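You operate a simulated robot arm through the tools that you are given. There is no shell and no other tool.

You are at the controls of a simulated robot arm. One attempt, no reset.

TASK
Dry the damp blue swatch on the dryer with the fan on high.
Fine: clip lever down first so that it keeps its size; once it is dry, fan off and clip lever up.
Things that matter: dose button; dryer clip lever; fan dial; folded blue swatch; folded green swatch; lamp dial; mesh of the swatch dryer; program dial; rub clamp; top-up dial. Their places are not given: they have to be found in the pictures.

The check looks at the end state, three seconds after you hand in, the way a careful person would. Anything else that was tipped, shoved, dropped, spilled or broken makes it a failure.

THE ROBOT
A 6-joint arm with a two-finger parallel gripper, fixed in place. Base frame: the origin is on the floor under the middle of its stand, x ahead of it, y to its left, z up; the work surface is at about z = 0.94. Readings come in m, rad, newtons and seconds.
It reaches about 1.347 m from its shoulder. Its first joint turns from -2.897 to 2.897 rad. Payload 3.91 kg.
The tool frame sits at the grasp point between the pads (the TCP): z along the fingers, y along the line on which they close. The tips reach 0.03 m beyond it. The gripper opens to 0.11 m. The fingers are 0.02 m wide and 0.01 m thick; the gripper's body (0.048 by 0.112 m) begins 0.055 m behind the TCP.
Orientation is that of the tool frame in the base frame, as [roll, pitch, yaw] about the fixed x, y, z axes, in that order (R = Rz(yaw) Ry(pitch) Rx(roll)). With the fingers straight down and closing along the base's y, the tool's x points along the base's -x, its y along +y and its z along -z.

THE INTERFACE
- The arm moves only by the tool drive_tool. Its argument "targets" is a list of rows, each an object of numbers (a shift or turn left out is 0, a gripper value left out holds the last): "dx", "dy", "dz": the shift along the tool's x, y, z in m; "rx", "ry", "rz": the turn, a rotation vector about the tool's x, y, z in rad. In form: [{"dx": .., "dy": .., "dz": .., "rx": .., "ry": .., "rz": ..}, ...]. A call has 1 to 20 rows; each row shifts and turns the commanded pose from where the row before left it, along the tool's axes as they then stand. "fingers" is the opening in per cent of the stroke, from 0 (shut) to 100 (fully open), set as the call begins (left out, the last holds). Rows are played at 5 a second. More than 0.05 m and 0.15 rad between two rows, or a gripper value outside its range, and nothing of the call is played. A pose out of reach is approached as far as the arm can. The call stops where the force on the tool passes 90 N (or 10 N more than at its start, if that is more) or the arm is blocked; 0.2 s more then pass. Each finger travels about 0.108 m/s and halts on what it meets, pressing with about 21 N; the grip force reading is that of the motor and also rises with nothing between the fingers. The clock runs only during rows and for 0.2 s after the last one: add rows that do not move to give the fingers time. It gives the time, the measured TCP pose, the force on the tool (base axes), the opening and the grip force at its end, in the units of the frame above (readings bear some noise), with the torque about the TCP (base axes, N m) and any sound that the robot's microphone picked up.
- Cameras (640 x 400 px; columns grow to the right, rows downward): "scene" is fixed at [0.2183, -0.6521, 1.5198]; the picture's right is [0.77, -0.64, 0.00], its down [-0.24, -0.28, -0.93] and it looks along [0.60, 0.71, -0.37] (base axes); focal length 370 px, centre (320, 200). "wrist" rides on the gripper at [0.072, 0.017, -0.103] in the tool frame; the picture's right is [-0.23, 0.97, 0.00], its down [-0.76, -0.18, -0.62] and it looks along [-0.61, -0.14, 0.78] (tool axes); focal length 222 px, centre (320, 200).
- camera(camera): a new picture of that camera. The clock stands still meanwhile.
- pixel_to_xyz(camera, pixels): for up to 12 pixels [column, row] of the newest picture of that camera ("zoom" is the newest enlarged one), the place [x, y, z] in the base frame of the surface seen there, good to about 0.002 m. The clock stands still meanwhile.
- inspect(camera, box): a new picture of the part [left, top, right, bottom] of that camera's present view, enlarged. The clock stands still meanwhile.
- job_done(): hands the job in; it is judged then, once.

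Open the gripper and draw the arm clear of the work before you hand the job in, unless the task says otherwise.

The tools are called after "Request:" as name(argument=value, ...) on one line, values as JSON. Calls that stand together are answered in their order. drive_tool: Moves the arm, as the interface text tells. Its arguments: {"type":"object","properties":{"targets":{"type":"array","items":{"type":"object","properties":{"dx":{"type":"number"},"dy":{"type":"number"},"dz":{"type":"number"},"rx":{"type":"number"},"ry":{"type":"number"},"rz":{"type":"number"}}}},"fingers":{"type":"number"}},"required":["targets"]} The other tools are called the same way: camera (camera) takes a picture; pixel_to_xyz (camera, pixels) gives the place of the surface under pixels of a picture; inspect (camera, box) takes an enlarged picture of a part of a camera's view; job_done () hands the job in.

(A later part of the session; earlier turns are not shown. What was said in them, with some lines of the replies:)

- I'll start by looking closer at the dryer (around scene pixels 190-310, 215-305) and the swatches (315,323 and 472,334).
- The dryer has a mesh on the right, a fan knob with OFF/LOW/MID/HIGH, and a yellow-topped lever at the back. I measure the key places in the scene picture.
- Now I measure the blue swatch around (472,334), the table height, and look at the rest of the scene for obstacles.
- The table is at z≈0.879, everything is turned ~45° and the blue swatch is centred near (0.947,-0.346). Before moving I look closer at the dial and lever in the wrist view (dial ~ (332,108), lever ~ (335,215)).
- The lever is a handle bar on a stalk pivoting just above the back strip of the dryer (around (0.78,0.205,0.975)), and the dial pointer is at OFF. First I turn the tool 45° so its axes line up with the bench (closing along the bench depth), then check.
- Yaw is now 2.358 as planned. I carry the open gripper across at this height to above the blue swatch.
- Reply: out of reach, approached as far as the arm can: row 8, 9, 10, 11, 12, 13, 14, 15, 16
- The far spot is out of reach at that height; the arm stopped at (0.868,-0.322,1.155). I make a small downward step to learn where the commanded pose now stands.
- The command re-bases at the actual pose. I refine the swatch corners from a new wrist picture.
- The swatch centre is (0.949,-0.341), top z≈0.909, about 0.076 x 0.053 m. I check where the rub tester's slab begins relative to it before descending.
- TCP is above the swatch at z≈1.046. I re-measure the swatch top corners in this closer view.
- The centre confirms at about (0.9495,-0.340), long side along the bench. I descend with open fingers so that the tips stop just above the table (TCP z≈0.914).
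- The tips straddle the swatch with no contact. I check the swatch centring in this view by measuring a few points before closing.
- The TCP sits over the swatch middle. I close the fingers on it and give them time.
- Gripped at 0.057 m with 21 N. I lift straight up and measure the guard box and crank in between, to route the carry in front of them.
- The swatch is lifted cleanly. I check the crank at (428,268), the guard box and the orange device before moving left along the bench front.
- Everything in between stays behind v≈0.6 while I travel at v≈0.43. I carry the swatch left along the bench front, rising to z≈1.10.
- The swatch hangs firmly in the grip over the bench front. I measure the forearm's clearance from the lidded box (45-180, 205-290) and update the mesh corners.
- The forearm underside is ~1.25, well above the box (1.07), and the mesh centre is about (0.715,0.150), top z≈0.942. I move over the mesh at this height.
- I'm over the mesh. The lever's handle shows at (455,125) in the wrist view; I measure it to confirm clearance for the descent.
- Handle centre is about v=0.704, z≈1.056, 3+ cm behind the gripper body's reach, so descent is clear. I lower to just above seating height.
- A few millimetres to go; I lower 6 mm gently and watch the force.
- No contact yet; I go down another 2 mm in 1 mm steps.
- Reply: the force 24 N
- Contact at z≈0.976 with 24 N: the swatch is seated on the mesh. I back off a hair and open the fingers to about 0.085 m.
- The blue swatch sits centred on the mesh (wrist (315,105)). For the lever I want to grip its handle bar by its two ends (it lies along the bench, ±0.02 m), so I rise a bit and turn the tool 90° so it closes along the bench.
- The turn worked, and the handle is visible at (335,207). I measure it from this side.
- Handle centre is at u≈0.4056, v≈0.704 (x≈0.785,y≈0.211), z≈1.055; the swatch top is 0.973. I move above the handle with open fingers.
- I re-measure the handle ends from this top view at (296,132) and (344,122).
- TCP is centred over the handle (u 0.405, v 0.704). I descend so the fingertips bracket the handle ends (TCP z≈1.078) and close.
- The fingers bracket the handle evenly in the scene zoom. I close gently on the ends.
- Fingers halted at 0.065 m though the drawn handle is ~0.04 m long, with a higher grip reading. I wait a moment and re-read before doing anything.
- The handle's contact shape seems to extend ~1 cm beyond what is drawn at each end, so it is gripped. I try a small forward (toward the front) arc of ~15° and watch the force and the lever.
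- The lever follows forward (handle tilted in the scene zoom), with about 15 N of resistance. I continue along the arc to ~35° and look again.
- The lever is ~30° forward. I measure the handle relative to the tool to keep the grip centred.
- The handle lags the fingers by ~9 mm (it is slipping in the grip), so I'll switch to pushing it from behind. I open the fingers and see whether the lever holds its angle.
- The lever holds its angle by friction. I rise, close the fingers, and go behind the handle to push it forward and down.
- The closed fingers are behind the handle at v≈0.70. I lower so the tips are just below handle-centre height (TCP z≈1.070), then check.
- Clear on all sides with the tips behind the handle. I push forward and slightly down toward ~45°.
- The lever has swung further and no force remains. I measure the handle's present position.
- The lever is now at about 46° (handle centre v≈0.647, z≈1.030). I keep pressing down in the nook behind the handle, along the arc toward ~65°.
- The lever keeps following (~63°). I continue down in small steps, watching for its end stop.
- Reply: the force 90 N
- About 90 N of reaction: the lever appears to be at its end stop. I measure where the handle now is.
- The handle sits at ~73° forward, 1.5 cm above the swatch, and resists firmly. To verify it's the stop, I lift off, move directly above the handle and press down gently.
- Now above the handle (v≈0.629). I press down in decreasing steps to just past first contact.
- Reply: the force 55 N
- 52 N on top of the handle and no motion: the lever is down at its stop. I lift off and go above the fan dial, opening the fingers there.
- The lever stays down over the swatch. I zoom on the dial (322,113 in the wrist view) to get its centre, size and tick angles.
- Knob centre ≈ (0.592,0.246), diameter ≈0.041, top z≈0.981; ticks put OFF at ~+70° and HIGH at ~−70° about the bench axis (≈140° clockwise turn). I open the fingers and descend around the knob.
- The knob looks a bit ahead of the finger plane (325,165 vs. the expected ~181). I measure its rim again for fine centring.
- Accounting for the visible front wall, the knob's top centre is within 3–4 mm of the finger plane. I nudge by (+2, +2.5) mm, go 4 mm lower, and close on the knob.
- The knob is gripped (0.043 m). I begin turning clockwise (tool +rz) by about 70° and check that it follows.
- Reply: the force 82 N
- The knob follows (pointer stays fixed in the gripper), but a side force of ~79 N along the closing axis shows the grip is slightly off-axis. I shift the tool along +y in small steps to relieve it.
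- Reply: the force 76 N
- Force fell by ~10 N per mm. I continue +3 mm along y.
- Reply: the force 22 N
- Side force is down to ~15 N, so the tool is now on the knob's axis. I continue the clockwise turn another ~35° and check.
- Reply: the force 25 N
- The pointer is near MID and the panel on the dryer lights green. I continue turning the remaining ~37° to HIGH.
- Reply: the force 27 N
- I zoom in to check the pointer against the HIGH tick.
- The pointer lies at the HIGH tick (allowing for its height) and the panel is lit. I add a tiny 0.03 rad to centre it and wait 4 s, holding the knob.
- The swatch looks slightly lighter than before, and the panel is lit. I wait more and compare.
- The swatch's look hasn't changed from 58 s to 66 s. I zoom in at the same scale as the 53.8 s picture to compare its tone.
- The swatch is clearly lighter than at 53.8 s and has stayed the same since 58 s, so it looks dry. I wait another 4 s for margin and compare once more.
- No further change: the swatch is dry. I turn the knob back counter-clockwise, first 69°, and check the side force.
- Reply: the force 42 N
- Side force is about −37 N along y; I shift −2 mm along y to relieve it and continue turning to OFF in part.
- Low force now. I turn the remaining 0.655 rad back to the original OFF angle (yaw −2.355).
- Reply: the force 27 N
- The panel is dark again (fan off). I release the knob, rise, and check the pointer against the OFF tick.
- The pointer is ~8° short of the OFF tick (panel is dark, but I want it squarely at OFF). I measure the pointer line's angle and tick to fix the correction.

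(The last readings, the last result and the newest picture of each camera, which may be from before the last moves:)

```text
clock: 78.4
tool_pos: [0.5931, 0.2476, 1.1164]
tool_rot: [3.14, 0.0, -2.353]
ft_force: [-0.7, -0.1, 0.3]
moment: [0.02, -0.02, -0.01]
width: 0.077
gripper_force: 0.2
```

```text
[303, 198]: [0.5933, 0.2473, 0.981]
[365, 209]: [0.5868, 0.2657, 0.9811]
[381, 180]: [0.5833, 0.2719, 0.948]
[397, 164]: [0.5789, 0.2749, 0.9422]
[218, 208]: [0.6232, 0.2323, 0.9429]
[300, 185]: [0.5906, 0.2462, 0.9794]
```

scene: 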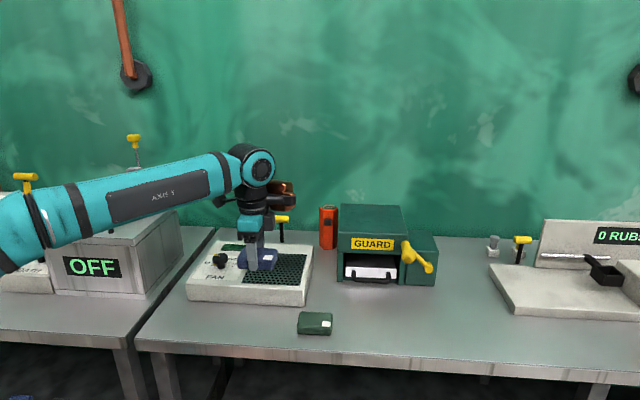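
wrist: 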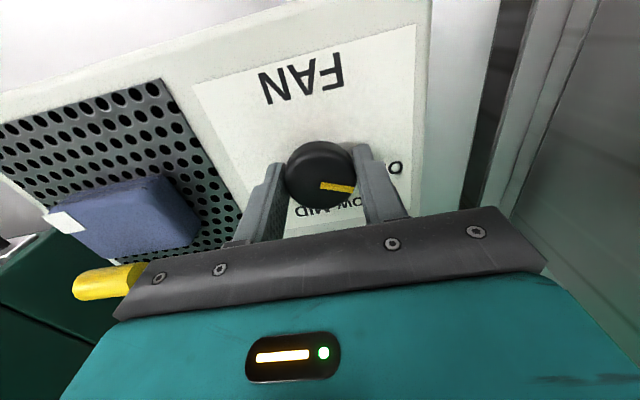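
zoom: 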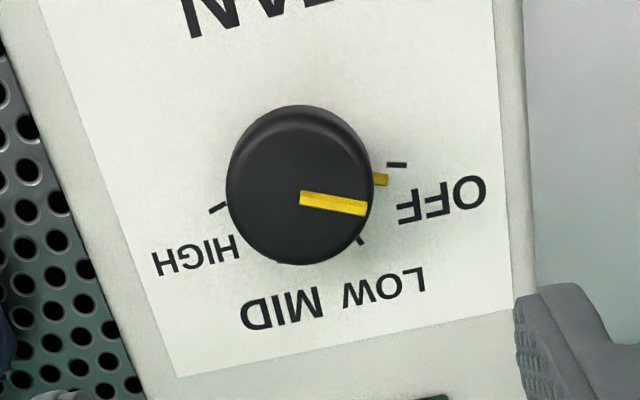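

The tool is centred on the knob axis now (0.593,0.247). I pre-rotate +0.16 rad, descend, grip, and turn back −0.16 rad to bring the pointer to OFF.

Request:
drive_tool(targets=[{"rz": 0.08}, {"rz": 0.08, "dz": 0.02}, {"dz": 0.03}, {"dz": 0.03}, {"dz": 0.03}, {"dz": 0.022}, {}], fingers=70)

Request:
drive_tool(targets=[{}, {}, {}, {}], fingers=0)

Request:
drive_tool(targets=[{"rz": -0.05}, {"rz": -0.05}, {"rz": -0.05}, {"rz": -0.01}, {}])

Request:
inspect(camera="scene", box=[195, 235, 255, 290])

Request:
inspect(camera="wrist", box=[250, 110, 410, 220])

```text
clock: 80.0
tool_pos: [0.5934, 0.2473, 0.9827]
tool_rot: [3.141, 0.0, -2.513]
ft_force: [-0.2, 0.1, 0.2]
moment: [-0.01, 0.01, 0.03]
width: 0.0771
gripper_force: 0.1
```

```text
clock: 81.0
tool_pos: [0.5936, 0.2475, 0.9814]
tool_rot: [3.14, -0.001, -2.513]
ft_force: [-0.2, -2.0, -3.6]
moment: [0.09, -0.19, 0.02]
width: 0.0436
gripper_force: 45.1
```

```text
clock: 82.2
tool_pos: [0.5926, 0.2466, 0.9814]
tool_rot: [-3.141, 0.0, -2.354]
ft_force: [8.1, -0.3, -8.6]
moment: [0.16, -0.19, -0.54]
width: 0.0434
gripper_force: 45.2
```

```text
7.27 times, centred on (225, 262) of scene
```

zoom: 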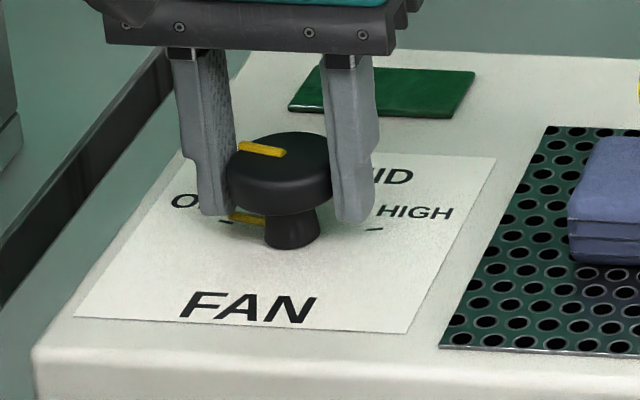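

```text
3.64 times, centred on (330, 165) of wrist
```

zoom: 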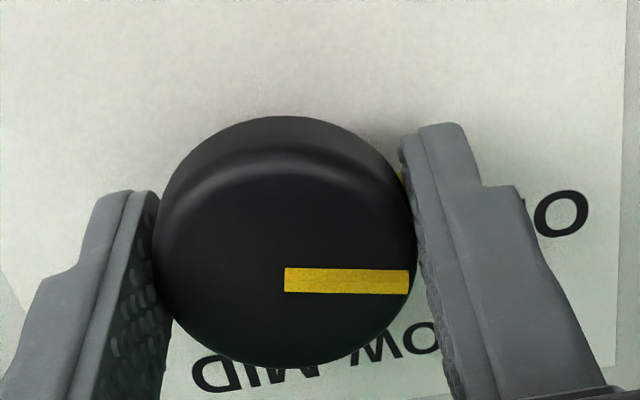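

A −0.54 Nm torque shows the knob at its OFF stop, and the pointer matches the starting picture. I release, rise, and verify.

Request:
drive_tool(targets=[{}, {}, {}], fingers=70)

Request:
drive_tool(targets=[{"dz": -0.02}, {"dz": -0.03}, {"dz": -0.04}, {"dz": -0.04}, {}])

Request:
camera(camera="wrist")

Request:
inspect(camera="scene", box=[190, 210, 310, 300])

```text
clock: 83.0
tool_pos: [0.5925, 0.2466, 0.9813]
tool_rot: [3.141, -0.001, -2.352]
ft_force: [0.7, 0.2, 0.2]
moment: [-0.03, 0.01, -0.01]
width: 0.077
gripper_force: 0.0
```

```text
clock: 84.2
tool_pos: [0.5931, 0.2466, 1.1132]
tool_rot: [3.141, 0.001, -2.355]
ft_force: [0.3, 0.4, 0.7]
moment: [-0.02, 0.01, -0.01]
width: 0.077
gripper_force: 0.1
```

```text
taken
```

wrist: 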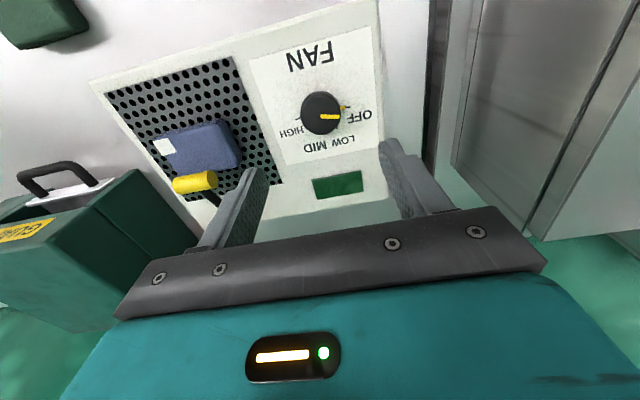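

```text
4.44 times, centred on (250, 255) of scene
```

zoom: 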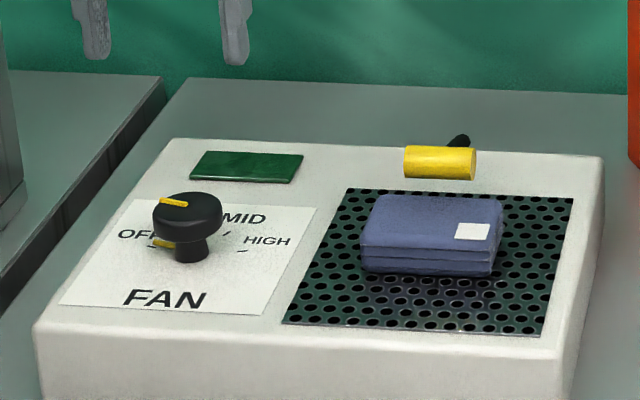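

Fan is OFF with the pointer on the tick, panel dark, and the swatch visibly lighter. Now the lever: I move above its handle (u 0.405, v 0.630) with fingers wide to take it by the ends from above.

Request:
drive_tool(targets=[{"dx": -0.009, "dy": -0.04}, {"dx": -0.009, "dy": -0.04}, {"dx": -0.009, "dy": -0.04}, {"dx": -0.009, "dy": -0.0396}, {}], fingers=88)

Request:
camera(camera="wrist")

```text
clock: 85.4
tool_pos: [0.7317, 0.1591, 1.1137]
tool_rot: [3.141, -0.001, -2.355]
ft_force: [-0.5, -0.3, 0.1]
moment: [0.01, 0.01, -0.05]
width: 0.0966
gripper_force: 0.1
```

```text
taken
```

wrist: 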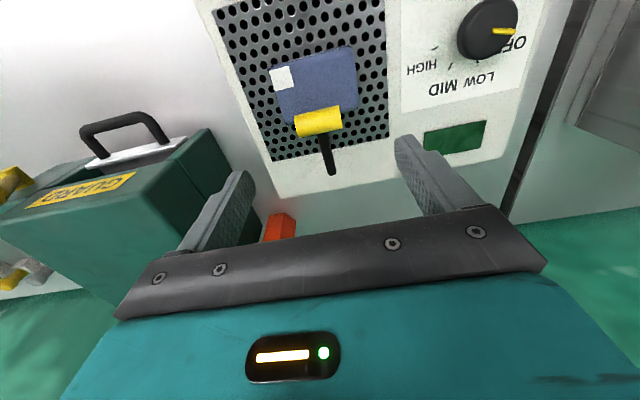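

The handle sits at (318,121), exactly where alignment predicts. I descend so the tips pass the handle ends but stay above the swatch (tips ≈0.982, swatch top 0.973), then close.

Request:
drive_tool(targets=[{"dz": 0.03}, {"dz": 0.03}, {"dz": 0.025}, {"dz": 0.0165}, {}])

Request:
drive_tool(targets=[{}, {}, {}, {}], fingers=0)

Request:
camera(camera="wrist")

Request:
inspect(camera="scene", box=[220, 190, 330, 290])

```text
clock: 86.6
tool_pos: [0.7309, 0.1599, 1.0112]
tool_rot: [3.141, 0.0, -2.355]
ft_force: [0.4, -0.8, -0.8]
moment: [0.01, 0.02, -0.02]
width: 0.0969
gripper_force: 0.0
```

```text
clock: 87.6
tool_pos: [0.7322, 0.1592, 1.0117]
tool_rot: [-3.141, -0.001, -2.355]
ft_force: [5.5, -2.7, -0.9]
moment: [-0.09, -0.07, -0.01]
width: 0.0649
gripper_force: 44.9
```

```text
taken
```

wrist: 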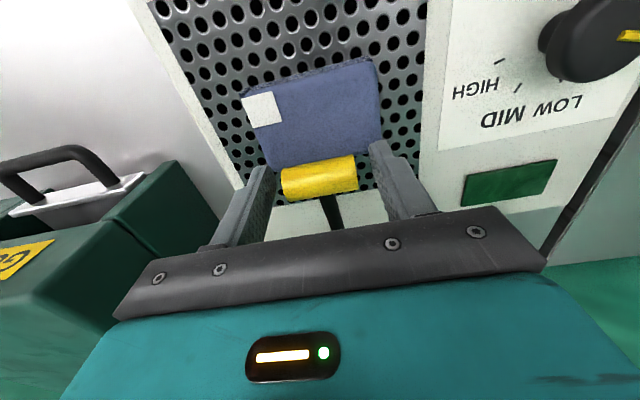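

```text
4.00 times, centred on (275, 240) of scene
```

zoom: 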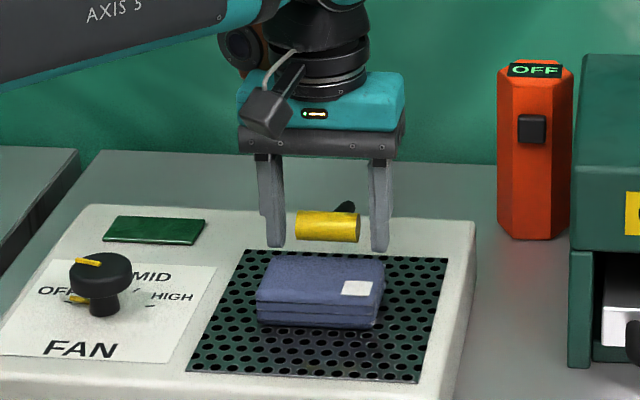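

Gripped again and the swatch is untouched below. I lift along the arc by about 16° and check whether the lever follows.

Request:
drive_tool(targets=[{"dx": -0.0018, "dz": -0.005}, {"dx": -0.0021, "dz": -0.005}, {"dx": -0.0025, "dz": -0.0048}, {"dx": -0.0027, "dz": -0.0046}, {}])

Request:
camera(camera="wrist")

Request:
inspect(camera="scene", box=[220, 190, 330, 290])

```text
clock: 88.8
tool_pos: [0.7379, 0.1653, 1.0297]
tool_rot: [3.141, 0.002, -2.355]
ft_force: [-1.4, -14.8, -9.6]
moment: [-0.95, 0.9, 0.06]
width: 0.0649
gripper_force: 45.4
```

```text
taken
```

wrist: 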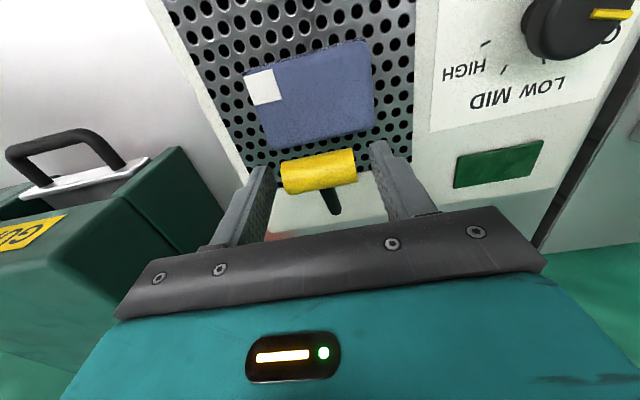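

```text
4.00 times, centred on (275, 240) of scene
```

zoom: 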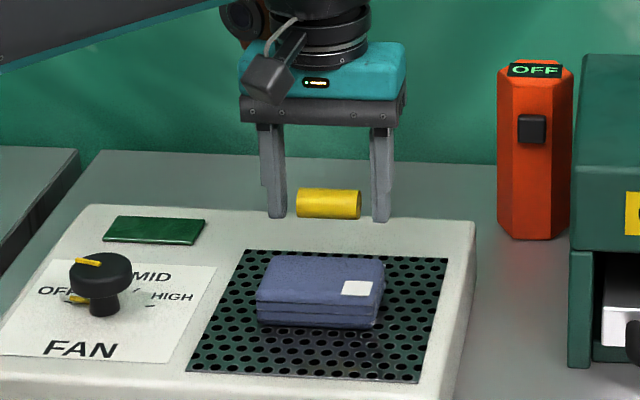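

The lever is rising with the gripper. I continue the arc another ~16°.

Request:
drive_tool(targets=[{"dx": -0.0031, "dz": -0.0044}, {"dx": -0.0034, "dz": -0.0042}, {"dx": -0.0037, "dz": -0.004}, {"dx": -0.004, "dz": -0.0037}, {}])

Request:
camera(camera="wrist")

Request:
pixel_to_xyz(camera="wrist", pixels=[[318, 160], [318, 168], [318, 176], [320, 186]])

```text
clock: 90.0
tool_pos: [0.7486, 0.1751, 1.0467]
tool_rot: [-3.14, 0.001, -2.356]
ft_force: [-2.6, -18.7, -2.6]
moment: [-0.98, 0.71, -0.09]
width: 0.0652
gripper_force: 44.5
```

```text
taken
```

wrist: 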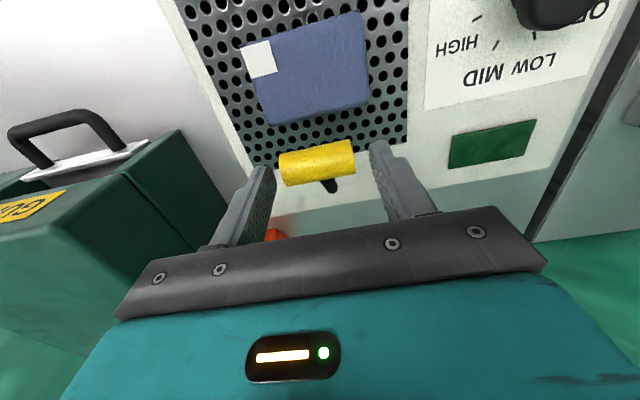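

```text
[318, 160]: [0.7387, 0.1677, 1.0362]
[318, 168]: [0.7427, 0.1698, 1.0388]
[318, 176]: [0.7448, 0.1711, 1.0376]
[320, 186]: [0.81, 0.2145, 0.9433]
```

The lever is at ~47°, with the handle again slipping ~8 mm back in the grip. I now switch to pushing it upright from the front: open, rise, and go in front of the handle with closed fingers.

Request:
drive_tool(targets=[{}, {}, {}], fingers=88)

Request:
drive_tool(targets=[{"dz": -0.03}, {"dz": -0.03}, {"dz": -0.015}, {"dx": 0.02}, {"dx": 0.025}, {}])

Request:
drive_tool(targets=[{}, {}, {}, {}, {}], fingers=0)

Request:
camera(camera="wrist")

Request:
inspect(camera="scene", box=[220, 190, 330, 290])

```text
clock: 90.8
tool_pos: [0.7487, 0.1769, 1.0458]
tool_rot: [3.141, -0.001, -2.354]
ft_force: [-0.7, 0.2, -0.3]
moment: [0.0, -0.01, -0.01]
width: 0.0971
gripper_force: 0.1
```

```text
clock: 92.2
tool_pos: [0.715, 0.1455, 1.1208]
tool_rot: [3.141, 0.0, -2.355]
ft_force: [0.9, 1.0, -0.4]
moment: [0.0, 0.01, 0.01]
width: 0.0968
gripper_force: 0.1
```

```text
clock: 93.4
tool_pos: [0.7149, 0.1468, 1.1198]
tool_rot: [3.14, 0.0, -2.356]
ft_force: [0.3, 0.0, -0.4]
moment: [0.0, 0.03, -0.01]
width: 0.0
gripper_force: 20.7
```

```text
taken
```

wrist: 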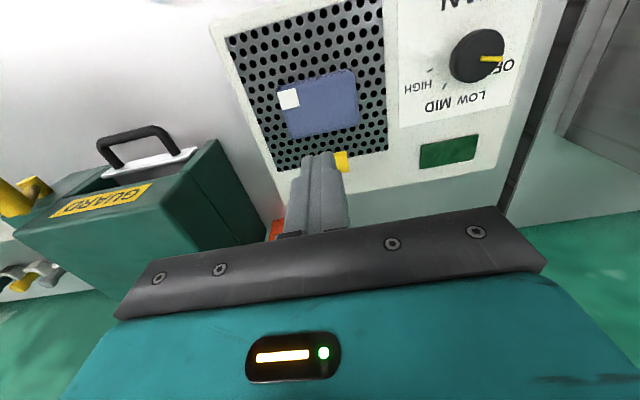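

```text
4.00 times, centred on (275, 240) of scene
```

zoom: 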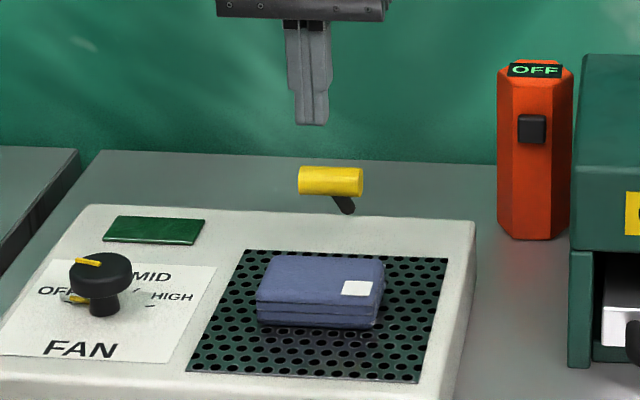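

The lever holds at ~47°. I lower the closed fingers in front of the handle (tips ≈1.017, well above the swatch) and then push it back and up along its arc.

Request:
drive_tool(targets=[{"dy": -0.003, "dz": 0.03}, {"dz": 0.03}, {"dz": 0.013}, {}])

Request:
drive_tool(targets=[{"dx": -0.006}, {"dx": -0.006}, {"dx": -0.006, "dz": -0.001}, {"dx": -0.006, "dz": -0.004}, {"dx": -0.006, "dz": -0.005}, {"dx": -0.006, "dz": -0.004}, {}])

Request:
inspect(camera="scene", box=[220, 190, 330, 290])

Request:
camera(camera="wrist")

```text
clock: 94.4
tool_pos: [0.7178, 0.1445, 1.0477]
tool_rot: [-3.14, 0.001, -2.355]
ft_force: [0.5, -0.6, 0.4]
moment: [-0.01, 0.02, 0.02]
width: 0.0
gripper_force: 21.2
```

```text
clock: 96.0
tool_pos: [0.7424, 0.1681, 1.0612]
tool_rot: [3.141, 0.0, -2.352]
ft_force: [-1.0, -0.9, -0.3]
moment: [0.01, 0.0, -0.01]
width: 0.0
gripper_force: 20.9
```

```text
4.00 times, centred on (275, 240) of scene
```

zoom: 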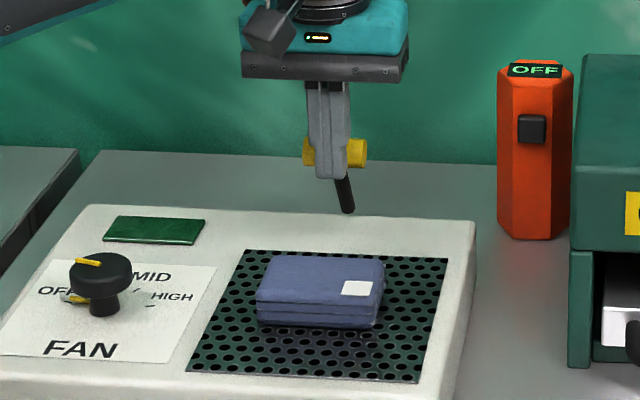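

```text
taken
```

wrist: 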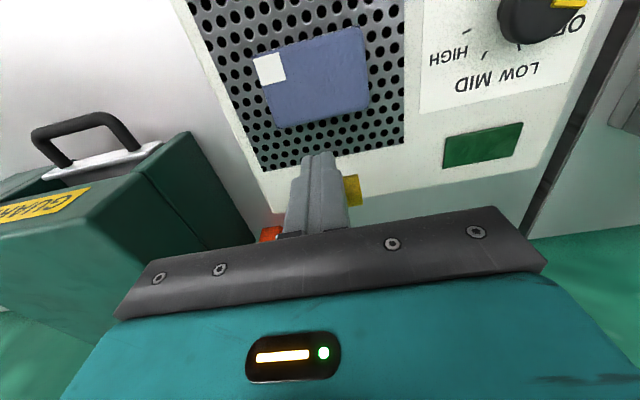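

The lever is rising under the push (stalk nearly upright in the scene zoom). I continue back toward the upright stop.

Request:
drive_tool(targets=[{"dx": -0.006, "dz": -0.003}, {"dx": -0.006, "dz": -0.003}, {"dx": -0.006, "dz": -0.002}, {"dx": -0.006, "dz": -0.001}, {"dx": -0.005}, {"dx": -0.005}, {"dx": -0.004}, {}])

Request:
inspect(camera="scene", box=[220, 190, 330, 290])

Request:
camera(camera="wrist")

```text
clock: 97.8
tool_pos: [0.7704, 0.1938, 1.0704]
tool_rot: [-3.141, 0.0, -2.355]
ft_force: [0.5, 0.1, 0.4]
moment: [0.0, -0.03, -0.03]
width: 0.0
gripper_force: 21.0
```

```text
4.00 times, centred on (275, 240) of scene
```

zoom: 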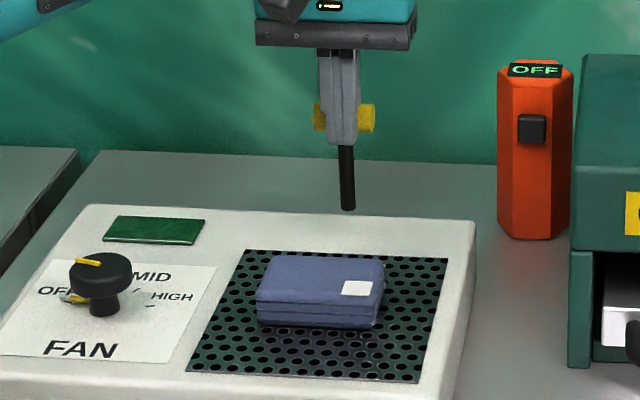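

```text
taken
```

wrist: 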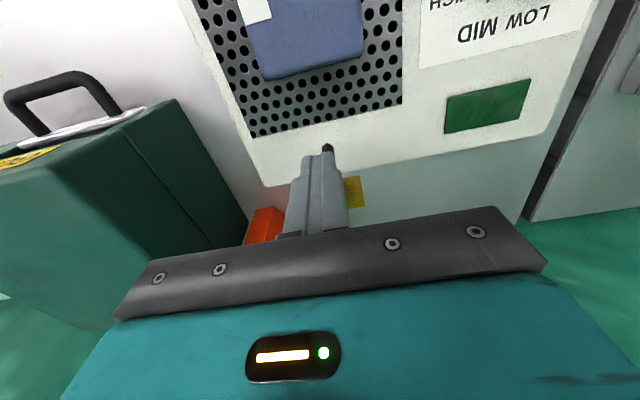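

Nearly upright; no stop force yet. I push on in 2 mm steps until resistance appears.

Request:
drive_tool(targets=[{"dx": -0.002}, {"dx": -0.002}, {}])

```text
clock: 98.6
tool_pos: [0.7712, 0.1961, 1.0712]
tool_rot: [3.141, 0.0, -2.353]
ft_force: [-18.6, -15.1, -6.7]
moment: [-0.24, 0.44, 0.01]
width: 0.0001
gripper_force: 20.6
```

Reaction is now ~24 N. One more 1.5 mm step to tell the stop from friction.

Request:
drive_tool(targets=[{"dx": -0.0015}, {}])

Request:
inspect(camera="scene", box=[255, 205, 315, 255])

```text
clock: 99.2
tool_pos: [0.7729, 0.1962, 1.0719]
tool_rot: [-3.14, 0.0, -2.356]
ft_force: [-31.5, -28.9, -15.5]
moment: [-0.62, 0.77, -0.02]
width: 0.0001
gripper_force: 20.8
```

```text
8.00 times, centred on (285, 230) of scene
```

zoom: 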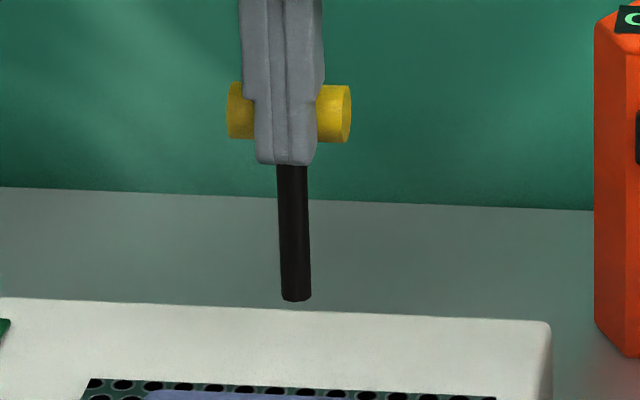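

43 N: it's the upright stop, and the handle is exactly where it was at the start. I back off, rise, and draw the arm clear, then open the gripper.

Request:
drive_tool(targets=[{"dx": 0.004}, {"dx": 0.01}, {"dx": 0.005, "dz": -0.03}, {"dz": -0.04}, {"dz": -0.04}, {"dx": 0.03, "dz": -0.03}, {"dx": 0.04}, {"dx": 0.04}, {"dx": 0.04}, {"dx": 0.03}, {}])

Request:
drive_tool(targets=[{"dy": 0.03, "dz": -0.02}, {"dy": 0.03, "dz": -0.02}, {"dy": 0.03}, {}, {}, {}], fingers=100)

Request:
camera(camera="scene")

Request:
camera(camera="wrist")

Request:
inspect(camera="scene", box=[180, 205, 320, 310])

```text
clock: 101.6
tool_pos: [0.6335, 0.0579, 1.212]
tool_rot: [-3.141, 0.0, -2.356]
ft_force: [-0.8, -0.4, -0.2]
moment: [0.01, -0.03, -0.04]
width: 0.0
gripper_force: 21.2
```

```text
clock: 103.0
tool_pos: [0.5711, 0.1204, 1.2524]
tool_rot: [-3.141, 0.0, -2.355]
ft_force: [-0.1, 0.5, -0.1]
moment: [0.03, -0.01, 0.04]
width: 0.1101
gripper_force: 0.0
```

```text
taken
```

scene: 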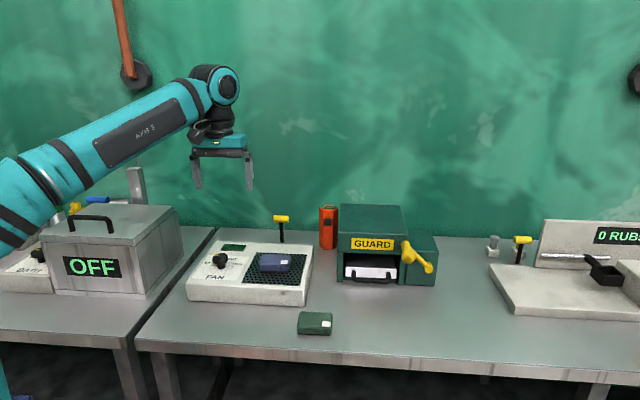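

```text
taken
```

wrist: 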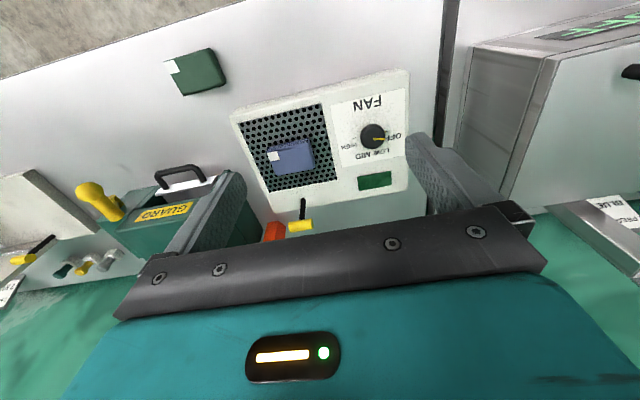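

```text
3.81 times, centred on (250, 258) of scene
```

zoom: 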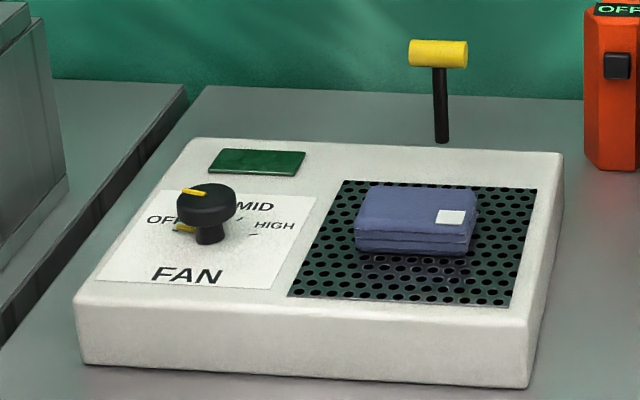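

Final state checks out: lever upright, pointer on OFF with the panel dark, and the blue swatch on the mesh, lighter (dry) and still its original size. Nothing else has been disturbed and the gripper is open and clear, so I hand the job in.

Request:
job_done()

```text
The job is handed in.
```

The blue swatch is dried and still on the dryer mesh, and I've handed the job in.

- **Clip lever:** I lowered it to its stop before the fan went on, and it is now back upright at its stop.
- **Fan:** it ran on high for about 17 seconds. It is now off, with the pointer on the OFF mark and the panel dark. The first turn back left the dial about 8° short of OFF, so I gripped it again and set it properly.
- **Dryness:** I judged this by colour. The swatch turned visibly lighter within a few seconds of reaching high and did not change over the next 12 seconds. It looks the same size as before, though I did not measure it again.

Nothing else on the bench looks disturbed in the last pictures, and the gripper is open and clear of the work.
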